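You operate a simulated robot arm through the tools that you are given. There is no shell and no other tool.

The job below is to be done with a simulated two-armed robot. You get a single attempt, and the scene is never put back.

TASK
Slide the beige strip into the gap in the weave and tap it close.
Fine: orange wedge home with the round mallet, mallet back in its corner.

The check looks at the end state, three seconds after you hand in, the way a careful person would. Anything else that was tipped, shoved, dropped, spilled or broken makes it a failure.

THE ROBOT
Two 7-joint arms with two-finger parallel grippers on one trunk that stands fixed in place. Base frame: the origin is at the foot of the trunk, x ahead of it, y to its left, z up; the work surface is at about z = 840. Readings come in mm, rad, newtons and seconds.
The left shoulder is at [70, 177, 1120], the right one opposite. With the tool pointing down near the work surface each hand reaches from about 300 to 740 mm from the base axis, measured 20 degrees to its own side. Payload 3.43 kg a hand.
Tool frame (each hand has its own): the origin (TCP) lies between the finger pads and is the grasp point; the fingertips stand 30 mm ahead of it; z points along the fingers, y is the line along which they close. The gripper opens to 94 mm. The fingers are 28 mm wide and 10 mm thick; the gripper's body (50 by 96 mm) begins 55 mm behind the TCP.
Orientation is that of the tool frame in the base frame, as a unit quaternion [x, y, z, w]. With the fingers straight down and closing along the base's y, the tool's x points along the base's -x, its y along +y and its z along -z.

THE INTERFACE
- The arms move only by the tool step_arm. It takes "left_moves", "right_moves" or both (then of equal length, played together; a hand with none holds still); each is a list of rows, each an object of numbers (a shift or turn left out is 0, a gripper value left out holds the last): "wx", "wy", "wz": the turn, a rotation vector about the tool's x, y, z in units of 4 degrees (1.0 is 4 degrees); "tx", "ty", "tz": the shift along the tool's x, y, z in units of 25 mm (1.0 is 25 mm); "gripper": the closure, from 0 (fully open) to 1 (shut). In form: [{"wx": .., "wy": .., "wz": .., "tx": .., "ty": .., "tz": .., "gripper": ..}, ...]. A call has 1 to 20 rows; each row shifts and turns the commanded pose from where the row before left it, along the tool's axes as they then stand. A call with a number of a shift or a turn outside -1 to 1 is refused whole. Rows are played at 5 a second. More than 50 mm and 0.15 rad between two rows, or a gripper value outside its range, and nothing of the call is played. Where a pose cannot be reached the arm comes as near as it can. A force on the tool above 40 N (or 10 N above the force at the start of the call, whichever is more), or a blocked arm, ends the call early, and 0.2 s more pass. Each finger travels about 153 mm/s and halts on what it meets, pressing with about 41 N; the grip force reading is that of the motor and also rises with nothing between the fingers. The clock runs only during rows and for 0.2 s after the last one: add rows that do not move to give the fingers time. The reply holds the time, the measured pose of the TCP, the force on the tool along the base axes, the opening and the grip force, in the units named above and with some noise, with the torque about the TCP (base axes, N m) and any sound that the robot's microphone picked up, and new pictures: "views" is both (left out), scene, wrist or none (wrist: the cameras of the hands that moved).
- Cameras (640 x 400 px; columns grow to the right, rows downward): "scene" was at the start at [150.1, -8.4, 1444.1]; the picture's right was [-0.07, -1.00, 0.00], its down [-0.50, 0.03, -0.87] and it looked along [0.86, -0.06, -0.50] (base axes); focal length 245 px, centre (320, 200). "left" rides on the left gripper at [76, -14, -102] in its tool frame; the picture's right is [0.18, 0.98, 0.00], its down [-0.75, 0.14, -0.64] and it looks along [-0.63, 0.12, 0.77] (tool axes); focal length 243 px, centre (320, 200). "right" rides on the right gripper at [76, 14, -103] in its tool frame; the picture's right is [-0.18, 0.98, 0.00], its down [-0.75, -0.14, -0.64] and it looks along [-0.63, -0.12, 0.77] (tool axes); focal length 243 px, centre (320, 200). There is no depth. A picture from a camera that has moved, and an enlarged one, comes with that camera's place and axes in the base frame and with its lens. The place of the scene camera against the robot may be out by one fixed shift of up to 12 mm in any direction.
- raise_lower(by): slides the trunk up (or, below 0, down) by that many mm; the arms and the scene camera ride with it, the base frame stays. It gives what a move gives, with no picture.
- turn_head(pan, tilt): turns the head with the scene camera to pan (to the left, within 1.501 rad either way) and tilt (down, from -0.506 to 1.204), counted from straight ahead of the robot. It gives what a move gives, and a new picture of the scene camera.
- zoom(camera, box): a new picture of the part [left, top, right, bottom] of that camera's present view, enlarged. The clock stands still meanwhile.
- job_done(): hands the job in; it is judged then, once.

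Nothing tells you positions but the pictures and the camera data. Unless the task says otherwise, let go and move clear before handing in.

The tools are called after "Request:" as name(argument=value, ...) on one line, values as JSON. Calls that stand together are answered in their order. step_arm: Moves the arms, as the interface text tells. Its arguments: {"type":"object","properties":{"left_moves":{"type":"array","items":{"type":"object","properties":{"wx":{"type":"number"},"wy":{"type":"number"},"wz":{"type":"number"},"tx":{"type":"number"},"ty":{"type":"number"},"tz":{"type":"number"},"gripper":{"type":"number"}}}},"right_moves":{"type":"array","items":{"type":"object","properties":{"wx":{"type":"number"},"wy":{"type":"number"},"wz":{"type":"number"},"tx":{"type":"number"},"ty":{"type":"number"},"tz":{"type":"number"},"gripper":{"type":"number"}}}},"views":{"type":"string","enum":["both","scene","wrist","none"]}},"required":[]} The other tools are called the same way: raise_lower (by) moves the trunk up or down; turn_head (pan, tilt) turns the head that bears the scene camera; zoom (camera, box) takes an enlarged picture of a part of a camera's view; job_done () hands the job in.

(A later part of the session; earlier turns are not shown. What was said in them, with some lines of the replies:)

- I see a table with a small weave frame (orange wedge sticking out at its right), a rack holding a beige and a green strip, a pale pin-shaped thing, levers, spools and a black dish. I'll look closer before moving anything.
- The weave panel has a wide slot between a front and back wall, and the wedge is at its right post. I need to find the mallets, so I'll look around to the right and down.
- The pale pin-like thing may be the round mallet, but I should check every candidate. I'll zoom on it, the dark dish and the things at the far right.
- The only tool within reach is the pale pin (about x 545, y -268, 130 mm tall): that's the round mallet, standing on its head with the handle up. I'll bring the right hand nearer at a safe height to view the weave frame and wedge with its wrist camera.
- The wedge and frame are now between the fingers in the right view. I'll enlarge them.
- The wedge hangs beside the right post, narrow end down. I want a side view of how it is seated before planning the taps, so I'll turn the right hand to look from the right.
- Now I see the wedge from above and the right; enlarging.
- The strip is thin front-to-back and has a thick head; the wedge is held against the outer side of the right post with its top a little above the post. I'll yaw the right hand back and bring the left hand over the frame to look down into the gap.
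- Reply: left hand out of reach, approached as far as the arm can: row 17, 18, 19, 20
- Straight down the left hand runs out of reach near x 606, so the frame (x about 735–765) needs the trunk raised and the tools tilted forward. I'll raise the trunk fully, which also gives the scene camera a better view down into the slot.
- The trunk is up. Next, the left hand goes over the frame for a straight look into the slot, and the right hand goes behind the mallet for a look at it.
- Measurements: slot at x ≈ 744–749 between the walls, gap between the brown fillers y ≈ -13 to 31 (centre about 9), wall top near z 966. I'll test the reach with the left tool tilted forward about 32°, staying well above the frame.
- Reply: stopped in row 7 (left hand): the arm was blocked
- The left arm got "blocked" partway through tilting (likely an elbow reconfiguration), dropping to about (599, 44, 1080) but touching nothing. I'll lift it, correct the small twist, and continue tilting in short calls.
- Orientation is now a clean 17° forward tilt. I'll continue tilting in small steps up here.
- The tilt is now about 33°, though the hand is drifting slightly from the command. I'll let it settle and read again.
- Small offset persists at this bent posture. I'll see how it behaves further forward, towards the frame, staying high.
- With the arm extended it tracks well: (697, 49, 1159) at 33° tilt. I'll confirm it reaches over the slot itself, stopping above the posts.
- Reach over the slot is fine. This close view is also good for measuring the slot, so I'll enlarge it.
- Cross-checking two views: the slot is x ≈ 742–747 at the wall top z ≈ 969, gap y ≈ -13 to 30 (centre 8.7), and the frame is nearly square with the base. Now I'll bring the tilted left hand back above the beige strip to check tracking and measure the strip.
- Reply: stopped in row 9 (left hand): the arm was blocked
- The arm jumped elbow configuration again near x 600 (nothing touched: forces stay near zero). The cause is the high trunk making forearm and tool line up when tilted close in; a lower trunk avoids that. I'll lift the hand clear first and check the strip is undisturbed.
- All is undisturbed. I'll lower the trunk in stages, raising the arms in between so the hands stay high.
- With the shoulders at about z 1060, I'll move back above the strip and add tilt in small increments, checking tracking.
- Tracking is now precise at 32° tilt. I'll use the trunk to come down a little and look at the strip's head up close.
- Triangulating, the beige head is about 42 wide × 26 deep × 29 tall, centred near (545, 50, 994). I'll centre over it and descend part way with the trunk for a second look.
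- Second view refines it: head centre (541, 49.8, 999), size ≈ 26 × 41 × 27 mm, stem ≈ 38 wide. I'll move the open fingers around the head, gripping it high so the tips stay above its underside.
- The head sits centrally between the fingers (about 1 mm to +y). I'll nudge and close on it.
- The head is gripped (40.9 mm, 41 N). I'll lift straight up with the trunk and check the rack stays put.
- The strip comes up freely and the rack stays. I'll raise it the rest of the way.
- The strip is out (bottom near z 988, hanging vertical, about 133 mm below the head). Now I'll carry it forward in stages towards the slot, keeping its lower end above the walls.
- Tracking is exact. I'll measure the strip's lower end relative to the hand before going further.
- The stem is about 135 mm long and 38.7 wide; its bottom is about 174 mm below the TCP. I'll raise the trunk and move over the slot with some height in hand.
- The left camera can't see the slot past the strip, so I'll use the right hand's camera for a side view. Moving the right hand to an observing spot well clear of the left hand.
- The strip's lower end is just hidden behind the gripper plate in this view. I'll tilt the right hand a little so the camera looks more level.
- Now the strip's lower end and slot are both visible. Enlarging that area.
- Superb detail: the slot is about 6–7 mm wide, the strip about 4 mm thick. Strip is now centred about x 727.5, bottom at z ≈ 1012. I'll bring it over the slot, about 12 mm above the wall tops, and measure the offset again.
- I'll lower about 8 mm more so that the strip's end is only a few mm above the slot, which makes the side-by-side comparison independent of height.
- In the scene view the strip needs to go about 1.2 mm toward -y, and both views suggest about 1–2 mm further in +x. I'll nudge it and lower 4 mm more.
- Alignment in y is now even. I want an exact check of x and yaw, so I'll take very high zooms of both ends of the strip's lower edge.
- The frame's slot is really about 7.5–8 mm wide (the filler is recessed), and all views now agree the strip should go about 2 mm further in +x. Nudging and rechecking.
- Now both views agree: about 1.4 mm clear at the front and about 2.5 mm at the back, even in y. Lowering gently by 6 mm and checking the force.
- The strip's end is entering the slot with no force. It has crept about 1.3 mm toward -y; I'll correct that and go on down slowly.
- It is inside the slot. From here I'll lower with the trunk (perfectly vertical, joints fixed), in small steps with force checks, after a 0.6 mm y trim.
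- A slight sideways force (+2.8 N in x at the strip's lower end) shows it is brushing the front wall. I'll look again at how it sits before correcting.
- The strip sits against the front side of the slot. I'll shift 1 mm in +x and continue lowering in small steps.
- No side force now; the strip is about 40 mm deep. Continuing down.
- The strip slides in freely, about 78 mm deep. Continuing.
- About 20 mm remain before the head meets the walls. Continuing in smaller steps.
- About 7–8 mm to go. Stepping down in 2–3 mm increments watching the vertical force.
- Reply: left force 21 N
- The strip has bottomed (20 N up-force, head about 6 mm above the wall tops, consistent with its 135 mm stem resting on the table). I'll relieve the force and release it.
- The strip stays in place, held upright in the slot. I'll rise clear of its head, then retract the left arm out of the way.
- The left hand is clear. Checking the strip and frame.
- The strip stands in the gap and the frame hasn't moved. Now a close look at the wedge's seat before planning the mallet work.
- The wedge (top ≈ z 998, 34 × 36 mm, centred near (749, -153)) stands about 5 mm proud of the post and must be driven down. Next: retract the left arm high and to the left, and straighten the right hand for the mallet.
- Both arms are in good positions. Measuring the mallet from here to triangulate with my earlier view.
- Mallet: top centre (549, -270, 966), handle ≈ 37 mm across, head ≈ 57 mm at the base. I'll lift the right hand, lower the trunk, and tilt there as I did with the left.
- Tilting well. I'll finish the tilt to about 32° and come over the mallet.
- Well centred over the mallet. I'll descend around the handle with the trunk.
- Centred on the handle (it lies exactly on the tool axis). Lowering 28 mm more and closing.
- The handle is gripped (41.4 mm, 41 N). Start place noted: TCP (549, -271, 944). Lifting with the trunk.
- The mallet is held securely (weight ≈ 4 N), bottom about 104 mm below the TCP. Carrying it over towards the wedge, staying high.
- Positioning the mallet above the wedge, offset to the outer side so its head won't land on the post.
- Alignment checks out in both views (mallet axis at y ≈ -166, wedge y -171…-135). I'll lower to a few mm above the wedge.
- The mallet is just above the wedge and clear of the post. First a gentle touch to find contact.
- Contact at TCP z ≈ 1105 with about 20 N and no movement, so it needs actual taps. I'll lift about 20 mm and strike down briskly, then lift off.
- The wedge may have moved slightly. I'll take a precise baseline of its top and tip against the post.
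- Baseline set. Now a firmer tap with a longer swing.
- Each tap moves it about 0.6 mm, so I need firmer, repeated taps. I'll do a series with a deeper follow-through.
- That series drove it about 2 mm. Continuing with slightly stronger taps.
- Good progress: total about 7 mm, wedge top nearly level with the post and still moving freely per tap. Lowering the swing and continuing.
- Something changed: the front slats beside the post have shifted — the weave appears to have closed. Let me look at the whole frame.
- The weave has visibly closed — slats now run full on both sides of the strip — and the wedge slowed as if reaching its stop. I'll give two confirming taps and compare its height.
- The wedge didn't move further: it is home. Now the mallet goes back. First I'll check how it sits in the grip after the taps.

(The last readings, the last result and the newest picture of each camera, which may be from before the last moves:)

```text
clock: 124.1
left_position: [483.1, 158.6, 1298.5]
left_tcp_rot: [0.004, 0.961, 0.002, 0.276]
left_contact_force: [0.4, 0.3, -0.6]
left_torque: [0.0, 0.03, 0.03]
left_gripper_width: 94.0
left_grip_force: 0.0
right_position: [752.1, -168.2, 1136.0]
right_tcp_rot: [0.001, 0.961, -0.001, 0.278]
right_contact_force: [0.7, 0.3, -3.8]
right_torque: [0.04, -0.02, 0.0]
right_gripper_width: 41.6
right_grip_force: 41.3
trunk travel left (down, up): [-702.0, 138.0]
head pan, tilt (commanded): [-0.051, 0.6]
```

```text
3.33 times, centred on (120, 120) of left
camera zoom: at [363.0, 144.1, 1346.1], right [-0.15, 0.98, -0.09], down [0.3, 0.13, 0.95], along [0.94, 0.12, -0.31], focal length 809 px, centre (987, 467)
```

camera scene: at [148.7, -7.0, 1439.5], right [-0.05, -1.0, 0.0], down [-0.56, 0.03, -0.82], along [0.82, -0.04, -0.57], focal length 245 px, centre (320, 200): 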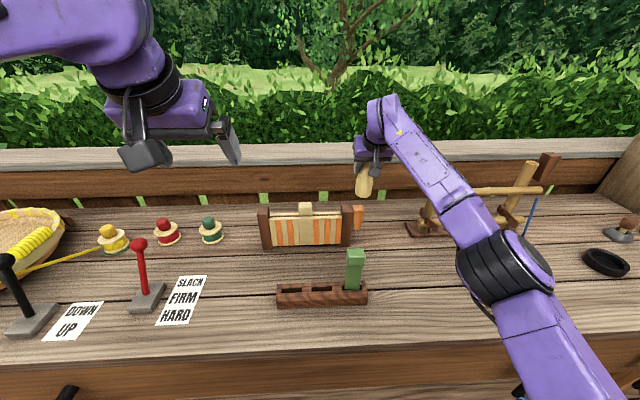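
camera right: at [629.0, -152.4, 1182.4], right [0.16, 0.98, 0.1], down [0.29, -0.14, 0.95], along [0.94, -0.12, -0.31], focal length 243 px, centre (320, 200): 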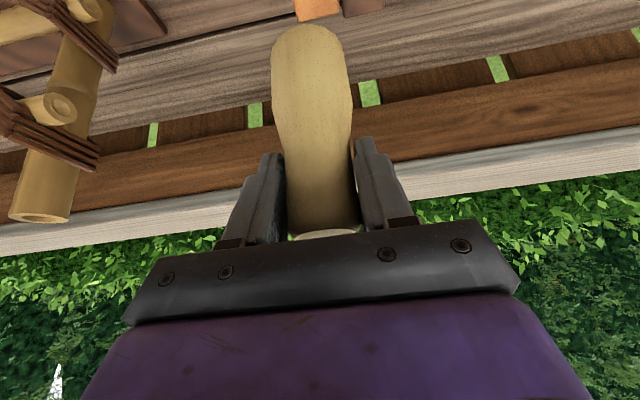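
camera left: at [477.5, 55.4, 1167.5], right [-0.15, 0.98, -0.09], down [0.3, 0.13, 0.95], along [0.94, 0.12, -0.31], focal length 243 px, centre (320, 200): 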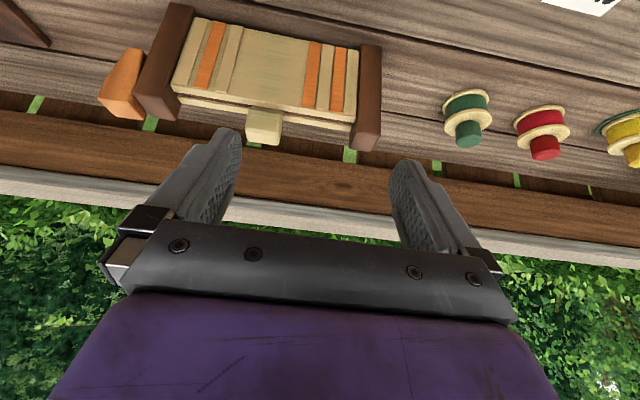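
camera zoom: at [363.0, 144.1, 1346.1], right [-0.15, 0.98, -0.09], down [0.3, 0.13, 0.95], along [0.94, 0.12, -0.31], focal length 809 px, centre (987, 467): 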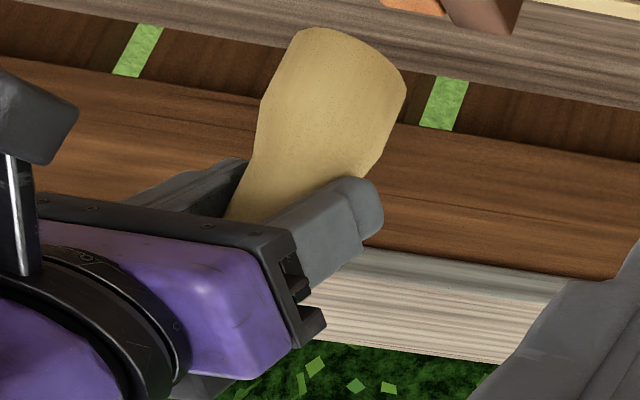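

After the taps the mallet has slipped up about 6 mm and pitched a few degrees in the grip (bottom forward), which I'll correct before setting it down. Retracing the path back towards its corner.

Request:
step_arm(right_moves=[{"tx": 0.092, "ty": -0.25, "tz": -0.77}, {"tx": 0.092, "ty": -0.25, "tz": -0.77}, {"tx": 0.092, "ty": -0.25, "tz": -0.77}, {"tx": 0.092, "ty": -0.25, "tz": -0.77}, {}], views="none")

Request:
raise_lower(by=-60)

Request:
step_arm(right_moves=[{"tx": 0.754, "ty": -0.457, "tz": -0.411}, {"tx": 0.754, "ty": -0.457, "tz": -0.411}, {"tx": 0.754, "ty": -0.457, "tz": -0.411}, {"tx": 0.754, "ty": -0.457, "tz": -0.411}, {"tx": 0.754, "ty": -0.457, "tz": -0.411}, {"tx": 0.754, "ty": -0.457, "tz": -0.411}, {"tx": 0.754, "ty": -0.457, "tz": -0.411}, {}, {}], views="both")

Request:
zoom(camera="scene", box=[390, 150, 500, 250])

```text
clock: 125.3
left_position: [482.9, 159.4, 1299.3]
left_tcp_rot: [0.004, 0.961, 0.003, 0.276]
left_contact_force: [-0.1, -0.1, -0.1]
left_torque: [-0.02, 0.0, -0.03]
left_gripper_width: 94.1
left_grip_force: 0.0
right_position: [700.5, -192.5, 1194.9]
right_tcp_rot: [0.0, 0.961, 0.0, 0.278]
right_contact_force: [-0.7, 0.0, -2.6]
right_torque: [-0.01, 0.02, 0.03]
right_gripper_width: 41.5
right_grip_force: 41.4
trunk travel left (down, up): [-702.0, 138.0]
head pan, tilt (commanded): [-0.051, 0.6]
```

```text
clock: 126.3
left_position: [481.1, 158.8, 1239.7]
left_tcp_rot: [0.003, 0.961, 0.004, 0.276]
left_contact_force: [-0.7, 1.2, -0.1]
left_torque: [-0.03, 0.02, 0.02]
left_gripper_width: 93.8
left_grip_force: 0.0
right_position: [700.5, -192.3, 1135.9]
right_tcp_rot: [0.0, 0.96, 0.0, 0.279]
right_contact_force: [0.1, 1.1, -3.4]
right_torque: [0.01, 0.02, -0.01]
right_gripper_width: 41.4
right_grip_force: 41.1
trunk travel left (down, up): [-642.0, 198.0]
head pan, tilt (commanded): [-0.051, 0.6]
```

```text
clock: 128.3
left_position: [481.9, 159.0, 1239.7]
left_tcp_rot: [0.003, 0.961, 0.003, 0.277]
left_contact_force: [0.2, -1.0, -0.5]
left_torque: [0.0, 0.0, -0.02]
left_gripper_width: 94.0
left_grip_force: 0.1
right_position: [549.6, -272.1, 1125.5]
right_tcp_rot: [-0.001, 0.96, 0.0, 0.279]
right_contact_force: [0.2, 0.4, -3.6]
right_torque: [0.01, 0.05, -0.01]
right_gripper_width: 41.6
right_grip_force: 40.9
trunk travel left (down, up): [-642.0, 198.0]
head pan, tilt (commanded): [-0.051, 0.6]
camera scene: at [148.4, -7.2, 1379.5], right [-0.05, -1.0, 0.0], down [-0.56, 0.03, -0.82], along [0.82, -0.04, -0.57], focal length 245 px, centre (320, 200)
camera right: at [429.7, -259.0, 1171.4], right [0.16, 0.98, 0.1], down [0.29, -0.14, 0.95], along [0.94, -0.12, -0.31], focal length 243 px, centre (320, 200)
```

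scene: 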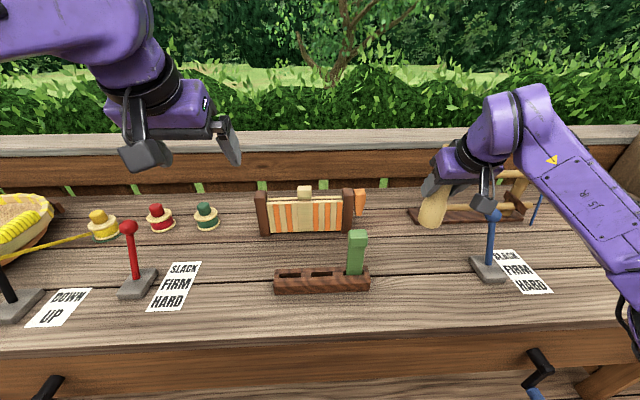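
right: 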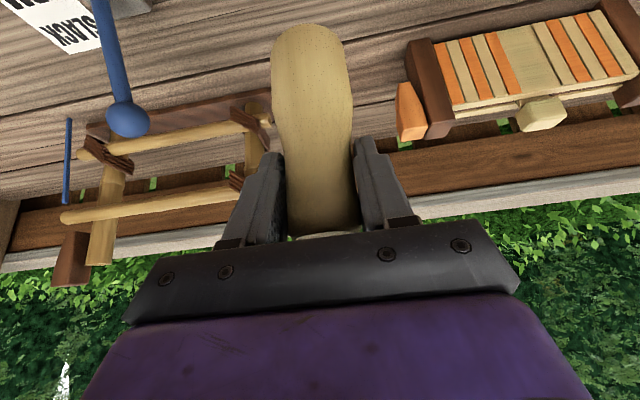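

```text
4.00 times, centred on (445, 200) of scene
camera zoom: at [148.4, -7.2, 1379.5], right [-0.05, -1.0, 0.0], down [-0.56, 0.03, -0.82], along [0.82, -0.04, -0.57], focal length 981 px, centre (-180, 200)
```

zoom: 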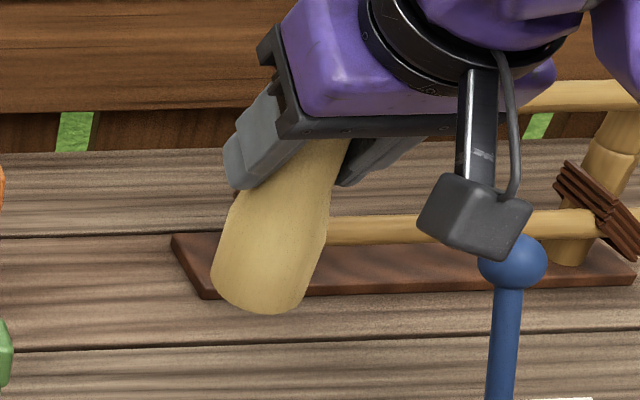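

I'll remove the pitch (about 3°), trim y by 1 mm, and lower with the trunk to just above the table at the original spot.

Request:
step_arm(right_moves=[{"wy": 0.4, "ty": 0.05}, {"wy": 0.4}, {}], views="none")

Request:
raise_lower(by=-100)

Request:
raise_lower(by=-70)

Request:
step_arm(right_moves=[{}], views="both")

Request:
zoom(camera="scene", box=[390, 150, 470, 250])

Request:
zoom(camera="right", box=[220, 0, 420, 160])

```text
clock: 129.1
left_position: [481.8, 158.7, 1239.5]
left_tcp_rot: [0.004, 0.961, 0.002, 0.277]
left_contact_force: [-1.4, 0.0, 0.3]
left_torque: [-0.01, 0.01, 0.04]
left_gripper_width: 94.2
left_grip_force: 0.0
right_position: [549.0, -270.5, 1124.4]
right_tcp_rot: [0.0, 0.968, 0.0, 0.25]
right_contact_force: [0.0, 0.2, -3.6]
right_torque: [0.01, 0.03, 0.02]
right_gripper_width: 41.5
right_grip_force: 41.0
trunk travel left (down, up): [-642.0, 198.0]
head pan, tilt (commanded): [-0.051, 0.6]
```

```text
clock: 130.5
left_position: [481.1, 159.2, 1140.2]
left_tcp_rot: [0.004, 0.961, 0.003, 0.276]
left_contact_force: [0.3, 0.2, 0.7]
left_torque: [-0.03, -0.01, -0.02]
left_gripper_width: 94.0
left_grip_force: 0.0
right_position: [549.9, -270.6, 1024.5]
right_tcp_rot: [0.0, 0.968, 0.0, 0.252]
right_contact_force: [-0.1, -0.6, -2.7]
right_torque: [0.02, 0.01, 0.03]
right_gripper_width: 41.4
right_grip_force: 41.2
trunk travel left (down, up): [-542.0, 298.0]
head pan, tilt (commanded): [-0.051, 0.6]
```

```text
clock: 131.5
left_position: [480.2, 158.8, 1069.2]
left_tcp_rot: [0.003, 0.961, 0.003, 0.276]
left_contact_force: [-0.2, -0.1, 0.1]
left_torque: [0.05, -0.02, 0.0]
left_gripper_width: 93.9
left_grip_force: 0.1
right_position: [548.5, -270.7, 954.3]
right_tcp_rot: [0.0, 0.968, 0.0, 0.253]
right_contact_force: [-0.2, 0.6, -3.9]
right_torque: [0.01, 0.01, 0.02]
right_gripper_width: 41.4
right_grip_force: 41.1
trunk travel left (down, up): [-472.0, 368.0]
head pan, tilt (commanded): [-0.051, 0.6]
```

```text
clock: 131.9
left_position: [481.7, 157.8, 1069.0]
left_tcp_rot: [0.004, 0.961, 0.003, 0.276]
left_contact_force: [0.7, 0.0, -0.5]
left_torque: [-0.02, 0.03, 0.0]
left_gripper_width: 94.2
left_grip_force: 0.0
right_position: [549.7, -270.5, 954.0]
right_tcp_rot: [0.001, 0.968, 0.0, 0.253]
right_contact_force: [0.0, -0.2, -3.6]
right_torque: [-0.01, 0.03, 0.02]
right_gripper_width: 41.5
right_grip_force: 41.2
trunk travel left (down, up): [-472.0, 368.0]
head pan, tilt (commanded): [-0.051, 0.6]
camera scene: at [148.4, -7.0, 1209.6], right [-0.05, -1.0, 0.0], down [-0.56, 0.03, -0.82], along [0.82, -0.04, -0.57], focal length 245 px, centre (320, 200)
camera right: at [432.4, -257.0, 1008.0], right [0.16, 0.98, 0.09], down [0.35, -0.14, 0.93], along [0.92, -0.12, -0.36], focal length 243 px, centre (320, 200)
```

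scene: 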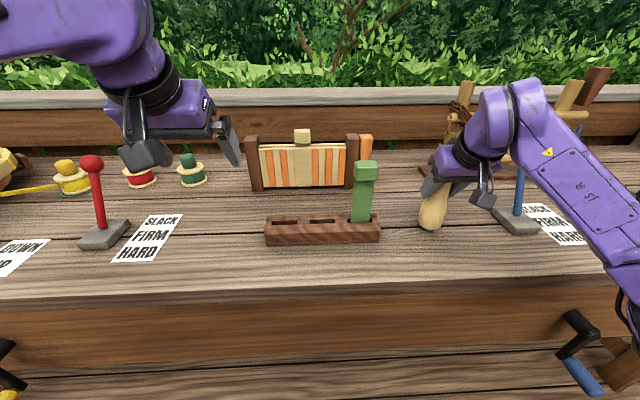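
right: 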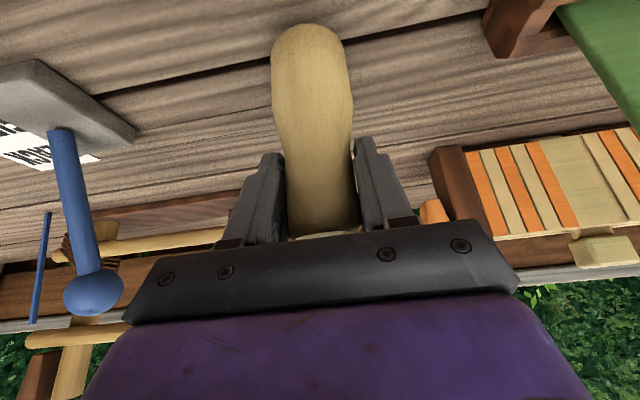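

```text
4.00 times, centred on (430, 200) of scene
camera zoom: at [148.4, -7.0, 1209.6], right [-0.05, -1.0, 0.0], down [-0.56, 0.03, -0.82], along [0.82, -0.04, -0.57], focal length 981 px, centre (-120, 200)
```

zoom: 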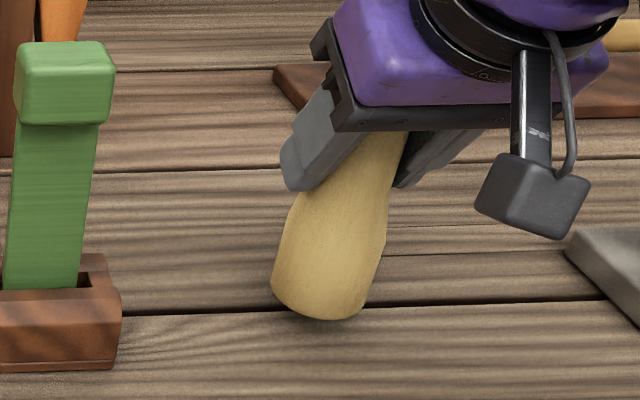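

```text
2.50 times, centred on (320, 80) of right
camera zoom: at [432.4, -257.0, 1008.0], right [0.16, 0.98, 0.09], down [0.35, -0.14, 0.93], along [0.92, -0.12, -0.36], focal length 606 px, centre (320, 500)
```

zoom: 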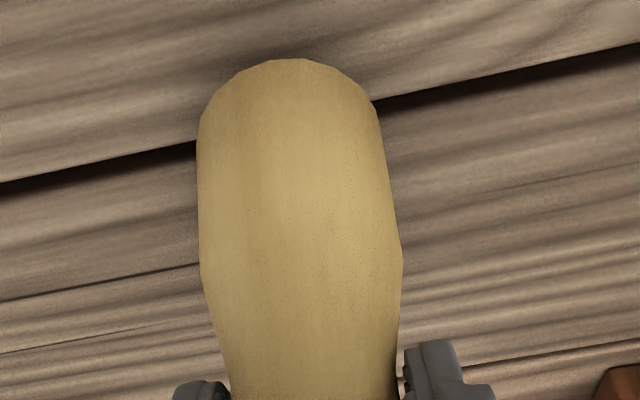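

Hanging plumb over its original spot. Lowering the last bit in small steps until it touches.

Request:
raise_lower(by=-10)

Request:
raise_lower(by=-3)

Request:
raise_lower(by=-2)

Request:
step_arm(right_moves=[{}], views="none")

Request:
zoom(camera="scene", box=[400, 170, 460, 250])

```text
clock: 132.5
left_position: [481.0, 158.3, 1059.8]
left_tcp_rot: [0.004, 0.961, 0.003, 0.276]
left_contact_force: [0.6, -0.2, 0.2]
left_torque: [-0.01, 0.0, -0.01]
left_gripper_width: 94.2
left_grip_force: 0.0
right_position: [549.4, -269.6, 945.5]
right_tcp_rot: [-0.001, 0.968, 0.0, 0.252]
right_contact_force: [-0.4, -0.1, -3.1]
right_torque: [-0.02, -0.01, 0.02]
right_gripper_width: 41.7
right_grip_force: 41.1
trunk travel left (down, up): [-462.0, 378.0]
head pan, tilt (commanded): [-0.051, 0.6]
```

```text
clock: 133.0
left_position: [481.1, 158.1, 1056.2]
left_tcp_rot: [0.004, 0.961, 0.002, 0.277]
left_contact_force: [0.1, 1.0, -0.4]
left_torque: [0.02, -0.01, -0.03]
left_gripper_width: 94.0
left_grip_force: 0.0
right_position: [549.7, -269.7, 942.2]
right_tcp_rot: [0.0, 0.967, 0.001, 0.253]
right_contact_force: [-0.9, 0.0, -2.2]
right_torque: [0.02, 0.01, 0.02]
right_gripper_width: 41.7
right_grip_force: 40.8
trunk travel left (down, up): [-459.0, 381.0]
head pan, tilt (commanded): [-0.051, 0.6]
```

```text
clock: 133.6
left_position: [480.0, 158.7, 1054.5]
left_tcp_rot: [0.004, 0.961, 0.002, 0.276]
left_contact_force: [0.0, 0.2, -0.7]
left_torque: [-0.03, 0.01, 0.0]
left_gripper_width: 94.1
left_grip_force: 0.1
right_position: [549.2, -270.8, 940.3]
right_tcp_rot: [-0.001, 0.968, 0.001, 0.252]
right_contact_force: [0.1, 0.2, -3.9]
right_torque: [0.02, 0.05, 0.0]
right_gripper_width: 41.5
right_grip_force: 41.2
trunk travel left (down, up): [-457.0, 383.0]
head pan, tilt (commanded): [-0.051, 0.6]
```

```text
clock: 134.0
left_position: [481.1, 158.2, 1056.0]
left_tcp_rot: [0.003, 0.961, 0.003, 0.276]
left_contact_force: [-0.5, 0.3, 0.3]
left_torque: [0.0, 0.03, 0.0]
left_gripper_width: 94.0
left_grip_force: 0.2
right_position: [550.4, -270.7, 940.7]
right_tcp_rot: [0.0, 0.968, 0.0, 0.251]
right_contact_force: [-0.8, 0.7, -3.5]
right_torque: [0.0, 0.01, 0.0]
right_gripper_width: 41.6
right_grip_force: 41.0
trunk travel left (down, up): [-457.0, 383.0]
head pan, tilt (commanded): [-0.051, 0.6]
```

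```text
5.00 times, centred on (430, 210) of scene
camera zoom: at [148.5, -7.0, 1194.5], right [-0.05, -1.0, 0.0], down [-0.56, 0.03, -0.82], along [0.82, -0.04, -0.57], focal length 1226 px, centre (-230, 150)
```

zoom: 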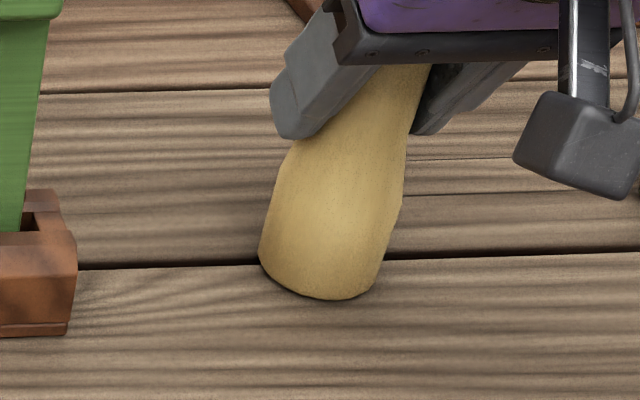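

Not touching yet at TCP 940 (as expected after the slip). Continuing in 2 mm steps.

Request:
raise_lower(by=-2)

Request:
raise_lower(by=-2)

Request:
step_arm(right_moves=[{}], views="none")

```text
clock: 134.5
left_position: [481.0, 158.1, 1052.5]
left_tcp_rot: [0.003, 0.961, 0.003, 0.275]
left_contact_force: [-0.7, -1.3, 0.3]
left_torque: [0.0, -0.01, 0.0]
left_gripper_width: 94.2
left_grip_force: 0.0
right_position: [549.5, -270.1, 938.7]
right_tcp_rot: [-0.001, 0.967, 0.0, 0.253]
right_contact_force: [1.5, -0.9, 2.3]
right_torque: [-0.04, -0.24, -0.02]
right_gripper_width: 41.2
right_grip_force: 40.6
trunk travel left (down, up): [-455.0, 385.0]
head pan, tilt (commanded): [-0.051, 0.6]
```

```text
clock: 135.0
left_position: [479.8, 159.5, 1050.9]
left_tcp_rot: [0.004, 0.961, 0.002, 0.277]
left_contact_force: [0.8, -1.0, 0.3]
left_torque: [0.02, 0.02, -0.01]
left_gripper_width: 94.0
left_grip_force: 0.1
right_position: [548.3, -270.8, 938.4]
right_tcp_rot: [0.0, 0.967, 0.0, 0.256]
right_contact_force: [5.0, -2.0, 15.6]
right_torque: [-0.15, -0.95, -0.1]
right_gripper_width: 41.6
right_grip_force: 41.3
trunk travel left (down, up): [-453.0, 387.0]
head pan, tilt (commanded): [-0.051, 0.6]
```

```text
clock: 135.4
left_position: [478.8, 158.7, 1051.9]
left_tcp_rot: [0.002, 0.961, 0.003, 0.277]
left_contact_force: [0.8, -0.2, -1.3]
left_torque: [-0.02, 0.0, 0.02]
left_gripper_width: 94.2
left_grip_force: 0.0
right_position: [547.3, -270.5, 938.3]
right_tcp_rot: [0.0, 0.967, 0.0, 0.254]
right_contact_force: [4.2, -3.0, 19.0]
right_torque: [-0.24, -1.05, -0.05]
right_gripper_width: 41.5
right_grip_force: 41.5
trunk travel left (down, up): [-453.0, 387.0]
head pan, tilt (commanded): [-0.051, 0.6]
```

Contact at TCP ≈ 938.5, but the torque says the far rim touches first, so I over-corrected the pitch slightly. Easing up and tilting back a bit.

Request:
raise_lower(by=3)

Request:
step_arm(right_moves=[{}, {"wy": -0.5}, {}], views="none")

Request:
raise_lower(by=-2)

Request:
step_arm(right_moves=[{}], views="none")

```text
clock: 135.9
left_position: [479.3, 158.6, 1053.9]
left_tcp_rot: [0.004, 0.961, 0.002, 0.278]
left_contact_force: [0.4, 0.2, 0.3]
left_torque: [0.01, 0.0, 0.03]
left_gripper_width: 94.2
left_grip_force: 0.0
right_position: [548.7, -269.4, 938.4]
right_tcp_rot: [0.0, 0.968, 0.0, 0.251]
right_contact_force: [1.5, -2.5, 7.6]
right_torque: [-0.17, -0.47, -0.05]
right_gripper_width: 41.4
right_grip_force: 41.2
trunk travel left (down, up): [-456.0, 384.0]
head pan, tilt (commanded): [-0.051, 0.6]
```

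```text
clock: 136.7
left_position: [479.0, 159.5, 1053.6]
left_tcp_rot: [0.003, 0.961, 0.003, 0.276]
left_contact_force: [-0.4, -0.1, -0.2]
left_torque: [0.01, 0.01, 0.01]
left_gripper_width: 94.0
left_grip_force: 0.3
right_position: [548.2, -268.9, 939.7]
right_tcp_rot: [0.0, 0.963, 0.0, 0.268]
right_contact_force: [-0.8, 0.2, 0.0]
right_torque: [0.04, 0.22, -0.02]
right_gripper_width: 41.5
right_grip_force: 41.4
trunk travel left (down, up): [-456.0, 384.0]
head pan, tilt (commanded): [-0.051, 0.6]
```

```text
clock: 137.2
left_position: [480.1, 160.5, 1052.7]
left_tcp_rot: [0.003, 0.961, 0.004, 0.277]
left_contact_force: [-0.3, 0.0, 0.2]
left_torque: [0.02, 0.04, 0.01]
left_gripper_width: 94.2
left_grip_force: 0.1
right_position: [547.8, -270.4, 938.9]
right_tcp_rot: [0.0, 0.963, 0.0, 0.271]
right_contact_force: [-0.1, 0.2, 8.1]
right_torque: [0.06, 0.2, 0.0]
right_gripper_width: 41.2
right_grip_force: 40.8
trunk travel left (down, up): [-454.0, 386.0]
head pan, tilt (commanded): [-0.051, 0.6]
```

```text
clock: 137.6
left_position: [480.4, 160.2, 1053.4]
left_tcp_rot: [0.003, 0.961, 0.003, 0.277]
left_contact_force: [0.4, -0.7, -0.3]
left_torque: [-0.01, -0.04, 0.04]
left_gripper_width: 94.2
left_grip_force: 0.0
right_position: [548.4, -270.9, 938.7]
right_tcp_rot: [0.0, 0.963, 0.0, 0.27]
right_contact_force: [0.9, -0.4, 10.6]
right_torque: [-0.03, 0.17, -0.03]
right_gripper_width: 41.4
right_grip_force: 40.7
trunk travel left (down, up): [-454.0, 386.0]
head pan, tilt (commanded): [-0.051, 0.6]
```

Now it stands nearly flush (small torque, contact close to centre). Easing the load and releasing.

Request:
raise_lower(by=2)

Request:
step_arm(right_moves=[{}, {"gripper": 0}, {}, {}], views="both")

Request:
zoom(camera="scene", box=[390, 150, 470, 250])

Request:
zoom(camera="right", box=[220, 0, 420, 200])

```text
clock: 138.2
left_position: [481.6, 159.8, 1053.6]
left_tcp_rot: [0.004, 0.961, 0.003, 0.278]
left_contact_force: [-0.1, -0.2, -0.1]
left_torque: [-0.02, 0.0, 0.0]
left_gripper_width: 94.0
left_grip_force: 0.1
right_position: [548.2, -270.9, 938.8]
right_tcp_rot: [0.0, 0.963, 0.0, 0.268]
right_contact_force: [0.7, 1.3, 1.3]
right_torque: [0.01, 0.09, 0.02]
right_gripper_width: 41.6
right_grip_force: 41.0
trunk travel left (down, up): [-456.0, 384.0]
head pan, tilt (commanded): [-0.051, 0.6]
```

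```text
clock: 139.2
left_position: [481.4, 158.0, 1054.4]
left_tcp_rot: [0.004, 0.961, 0.002, 0.276]
left_contact_force: [0.0, -0.1, -0.1]
left_torque: [0.0, 0.0, 0.03]
left_gripper_width: 94.0
left_grip_force: 0.1
right_position: [547.8, -271.0, 939.6]
right_tcp_rot: [0.001, 0.963, -0.001, 0.268]
right_contact_force: [0.0, 0.3, 0.3]
right_torque: [-0.02, 0.0, -0.04]
right_gripper_width: 94.1
right_grip_force: 0.1
trunk travel left (down, up): [-456.0, 384.0]
head pan, tilt (commanded): [-0.051, 0.6]
camera scene: at [148.0, -6.8, 1193.6], right [-0.05, -1.0, 0.0], down [-0.56, 0.03, -0.82], along [0.82, -0.04, -0.57], focal length 245 px, centre (320, 200)
camera right: at [430.4, -256.7, 988.3], right [0.16, 0.98, 0.1], down [0.31, -0.14, 0.94], along [0.94, -0.12, -0.33], focal length 243 px, centre (320, 200)
```

scene: 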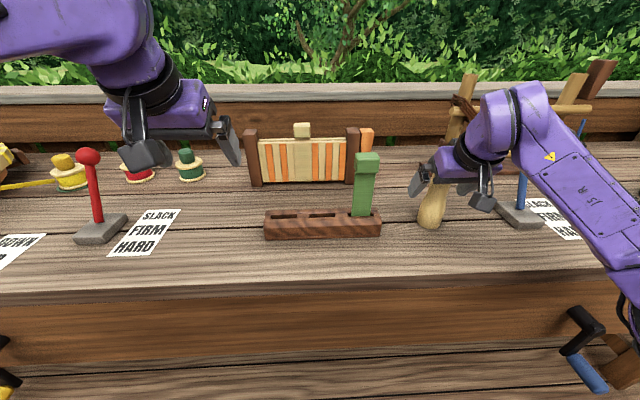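
right: 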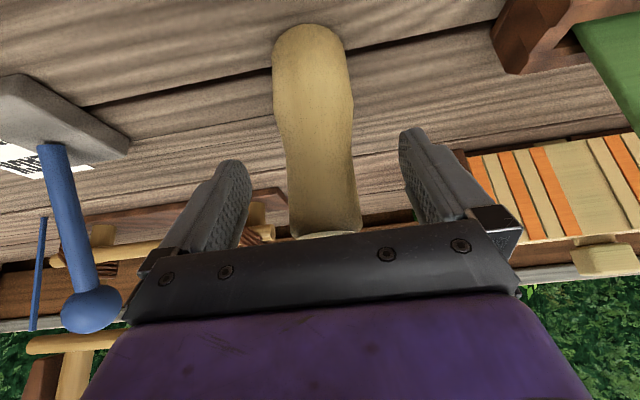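

```text
4.00 times, centred on (430, 200) of scene
camera zoom: at [148.0, -6.8, 1193.6], right [-0.05, -1.0, 0.0], down [-0.56, 0.03, -0.82], along [0.82, -0.04, -0.57], focal length 981 px, centre (-120, 200)
```

zoom: 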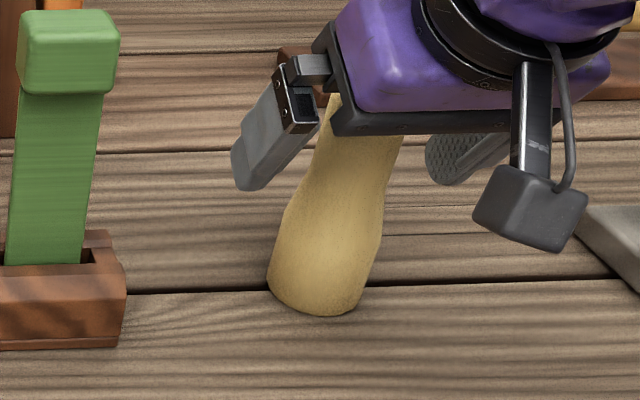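

```text
2.00 times, centred on (320, 100) of right
camera zoom: at [430.4, -256.7, 988.3], right [0.16, 0.98, 0.1], down [0.31, -0.14, 0.94], along [0.94, -0.12, -0.33], focal length 485 px, centre (320, 400)
```

zoom: 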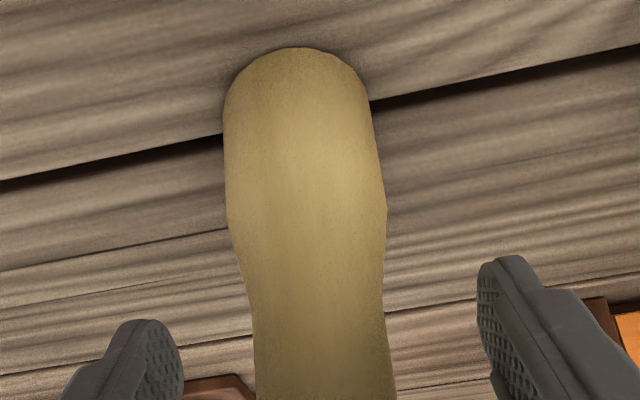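

The mallet stands on its own. I'll rise straight up clear of it to the trunk height of my earlier reference picture and compare.

Request:
raise_lower(by=120)

Request:
raise_lower(by=119)

Request:
zoom(camera="scene", box=[385, 240, 445, 305])

Request:
zoom(camera="right", box=[160, 0, 480, 240])

Request:
zoom(camera="scene", box=[240, 180, 440, 310])

```text
clock: 140.7
left_position: [480.5, 158.6, 1175.0]
left_tcp_rot: [0.004, 0.961, 0.002, 0.277]
left_contact_force: [0.2, -0.3, 0.5]
left_torque: [-0.06, 0.01, -0.01]
left_gripper_width: 94.1
left_grip_force: 0.0
right_position: [549.4, -270.6, 1059.5]
right_tcp_rot: [0.0, 0.963, 0.0, 0.269]
right_contact_force: [-0.5, 0.0, -1.1]
right_torque: [-0.01, -0.01, 0.01]
right_gripper_width: 94.1
right_grip_force: 0.1
trunk travel left (down, up): [-576.0, 264.0]
head pan, tilt (commanded): [-0.051, 0.6]
```

```text
clock: 142.2
left_position: [480.7, 158.6, 1292.8]
left_tcp_rot: [0.003, 0.961, 0.003, 0.277]
left_contact_force: [-0.2, -0.4, 0.0]
left_torque: [0.02, -0.02, 0.02]
left_gripper_width: 93.7
left_grip_force: 0.0
right_position: [548.5, -270.2, 1178.1]
right_tcp_rot: [0.0, 0.963, -0.001, 0.269]
right_contact_force: [0.6, -0.4, 0.2]
right_torque: [0.0, -0.02, 0.01]
right_gripper_width: 94.2
right_grip_force: 0.2
trunk travel left (down, up): [-695.0, 145.0]
head pan, tilt (commanded): [-0.051, 0.6]
```

```text
6.15 times, centred on (415, 272) of scene
camera zoom: at [148.2, -6.8, 1432.5], right [-0.05, -1.0, 0.0], down [-0.56, 0.03, -0.82], along [0.82, -0.04, -0.57], focal length 1509 px, centre (-265, -246)
```

zoom: 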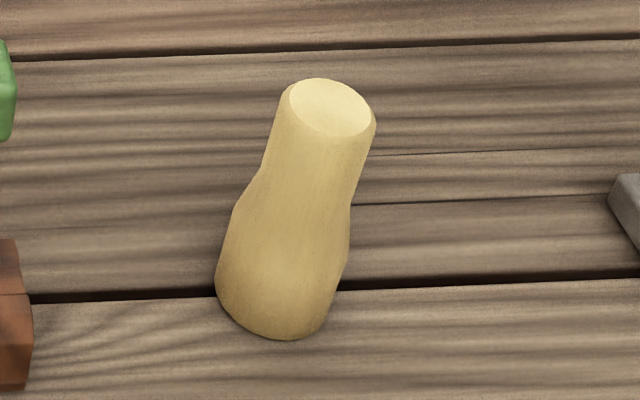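

```text
1.67 times, centred on (320, 120) of right
camera zoom: at [430.6, -256.7, 1227.2], right [0.16, 0.98, 0.1], down [0.31, -0.14, 0.94], along [0.94, -0.12, -0.33], focal length 404 px, centre (320, 333)
```

zoom: 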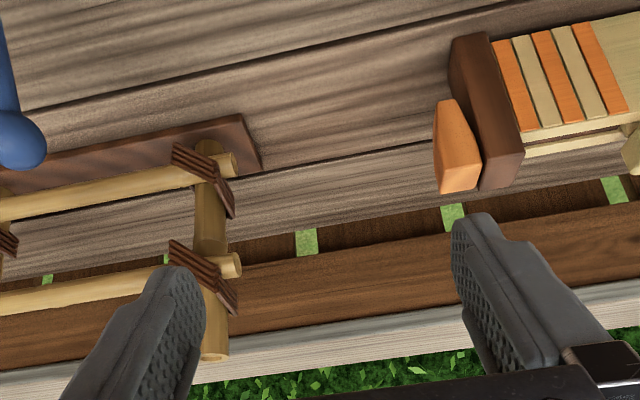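

```text
3.08 times, centred on (340, 245) of scene
camera zoom: at [148.2, -6.8, 1432.5], right [-0.05, -1.0, 0.0], down [-0.56, 0.03, -0.82], along [0.82, -0.04, -0.57], focal length 755 px, centre (258, 62)
```

zoom: 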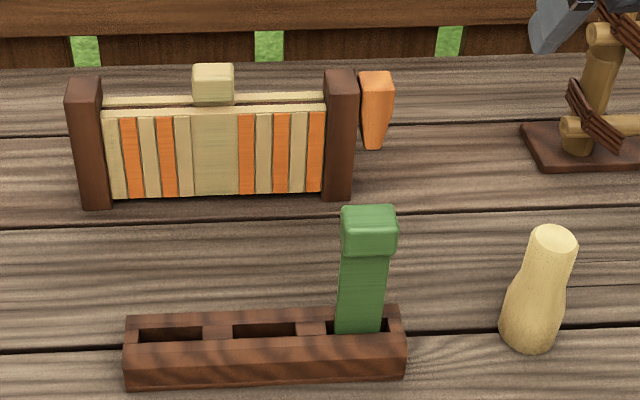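

Everything is in place: the strip is in the gap, the weave is closed, the wedge is home and the mallet stands upright within about 5 mm of where it began. I'll back the right hand away and take a last look around.

Request:
step_arm(right_moves=[{"tx": 0.2, "tz": -0.825}, {"tx": 0.2, "tz": -0.825}, {"tx": 0.2, "tz": -0.825}, {"tx": 0.2, "tz": -0.825}, {}], views="both")

Request:
zoom(camera="scene", box=[240, 190, 380, 255])

Request:
zoom(camera="right", box=[200, 0, 440, 150])

Request:
zoom(camera="scene", box=[380, 180, 640, 320])

```text
clock: 143.3
left_position: [482.3, 158.6, 1292.8]
left_tcp_rot: [0.004, 0.961, 0.003, 0.276]
left_contact_force: [-0.3, 0.6, 0.7]
left_torque: [0.01, -0.01, 0.03]
left_gripper_width: 93.9
left_grip_force: 0.0
right_position: [490.0, -270.9, 1238.1]
right_tcp_rot: [0.0, 0.963, 0.0, 0.269]
right_contact_force: [-0.4, -0.3, 0.1]
right_torque: [0.01, 0.0, 0.0]
right_gripper_width: 94.2
right_grip_force: 0.1
trunk travel left (down, up): [-695.0, 145.0]
head pan, tilt (commanded): [-0.051, 0.6]
camera scene: at [148.7, -6.9, 1432.5], right [-0.05, -1.0, 0.0], down [-0.56, 0.03, -0.82], along [0.82, -0.04, -0.57], focal length 245 px, centre (320, 200)
camera right: at [371.4, -256.8, 1287.4], right [0.16, 0.98, 0.1], down [0.31, -0.14, 0.94], along [0.94, -0.12, -0.33], focal length 243 px, centre (320, 200)
```

scene: 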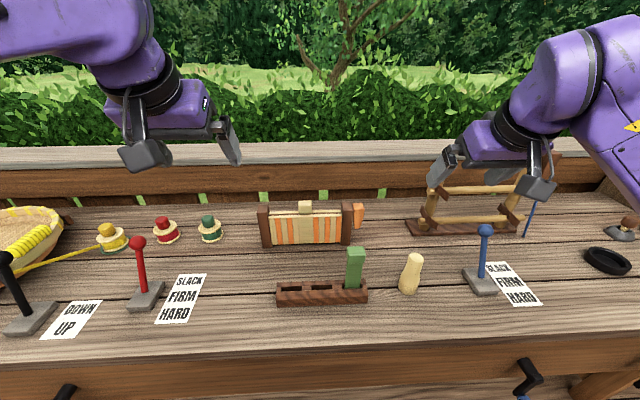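
right: 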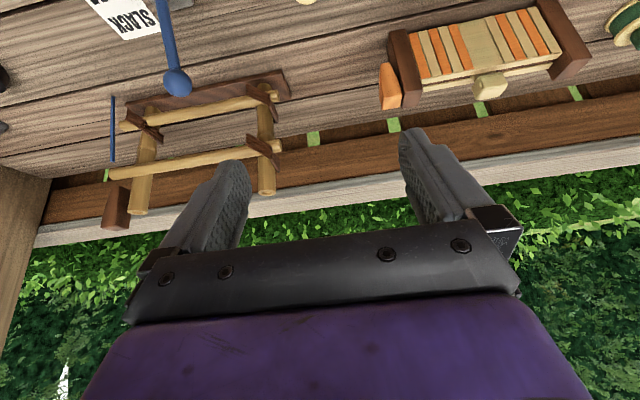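

```text
4.57 times, centred on (310, 222) of scene
camera zoom: at [148.7, -6.9, 1432.5], right [-0.05, -1.0, 0.0], down [-0.56, 0.03, -0.82], along [0.82, -0.04, -0.57], focal length 1121 px, centre (366, 97)
```

zoom: 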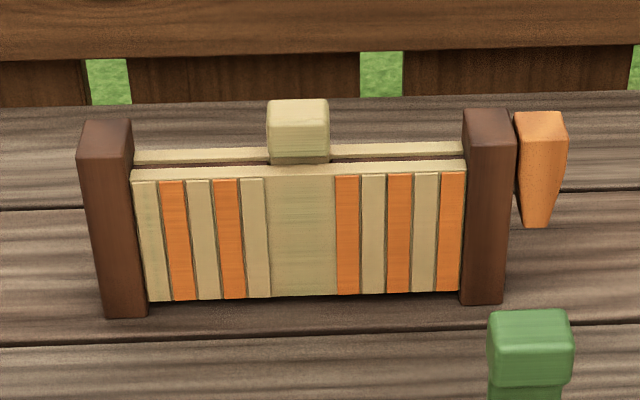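

```text
2.67 times, centred on (320, 75) of right
camera zoom: at [371.4, -256.8, 1287.4], right [0.16, 0.98, 0.1], down [0.31, -0.14, 0.94], along [0.94, -0.12, -0.33], focal length 647 px, centre (320, 533)
```

zoom: 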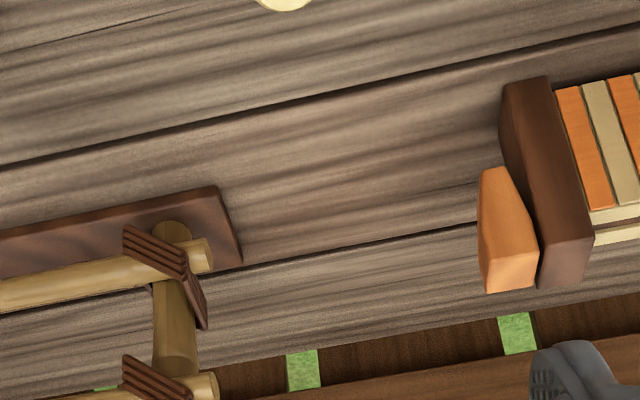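

```text
2.46 times, centred on (510, 250) of scene
camera zoom: at [148.7, -6.9, 1432.5], right [-0.05, -1.0, 0.0], down [-0.56, 0.03, -0.82], along [0.82, -0.04, -0.57], focal length 604 px, centre (-148, 77)
```

zoom: 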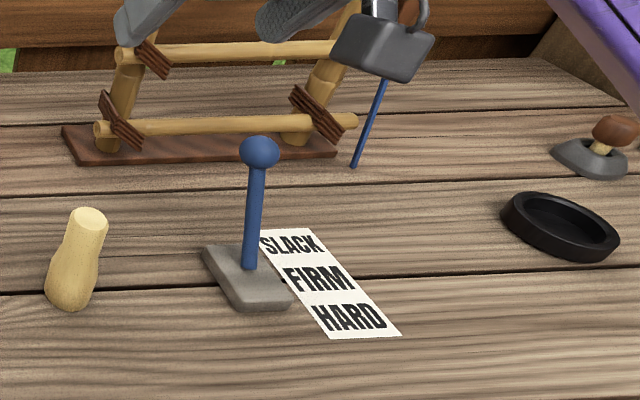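

The job is finished. The beige strip stands fully down in the gap, the slats have closed around it, and the orange wedge is driven home (two extra taps didn't move it). The round mallet is upright within about 5 mm of where it started. Nothing else looks disturbed, and both hands are open and clear, so I'm handing in.

Request:
job_done()

```text
The job is handed in.
```

The beige strip is in the gap, the weave has closed around it, and the orange wedge is home. I've handed the job in.

- **Strip:** It went down until it met a hard stop at about 20 N. Its head sits about 6 mm above the wall tops, which I take to be the strip resting on the table, though I couldn't see underneath to confirm it.
- **Wedge:** Repeated taps with the round mallet drove it down roughly 9 mm. The slats closed up on both sides of the strip, and two further taps didn't move it.
- **Mallet:** I took the pale pin-shaped tool to be the round mallet, since the other mallet-like tools were out of reach. It is back upright about 5 mm from where it started. I saw no marked corner, so I read "its corner" as its starting place.

In the last pictures the rack, frame, levers and other tools look undisturbed. Both hands are open and clear.
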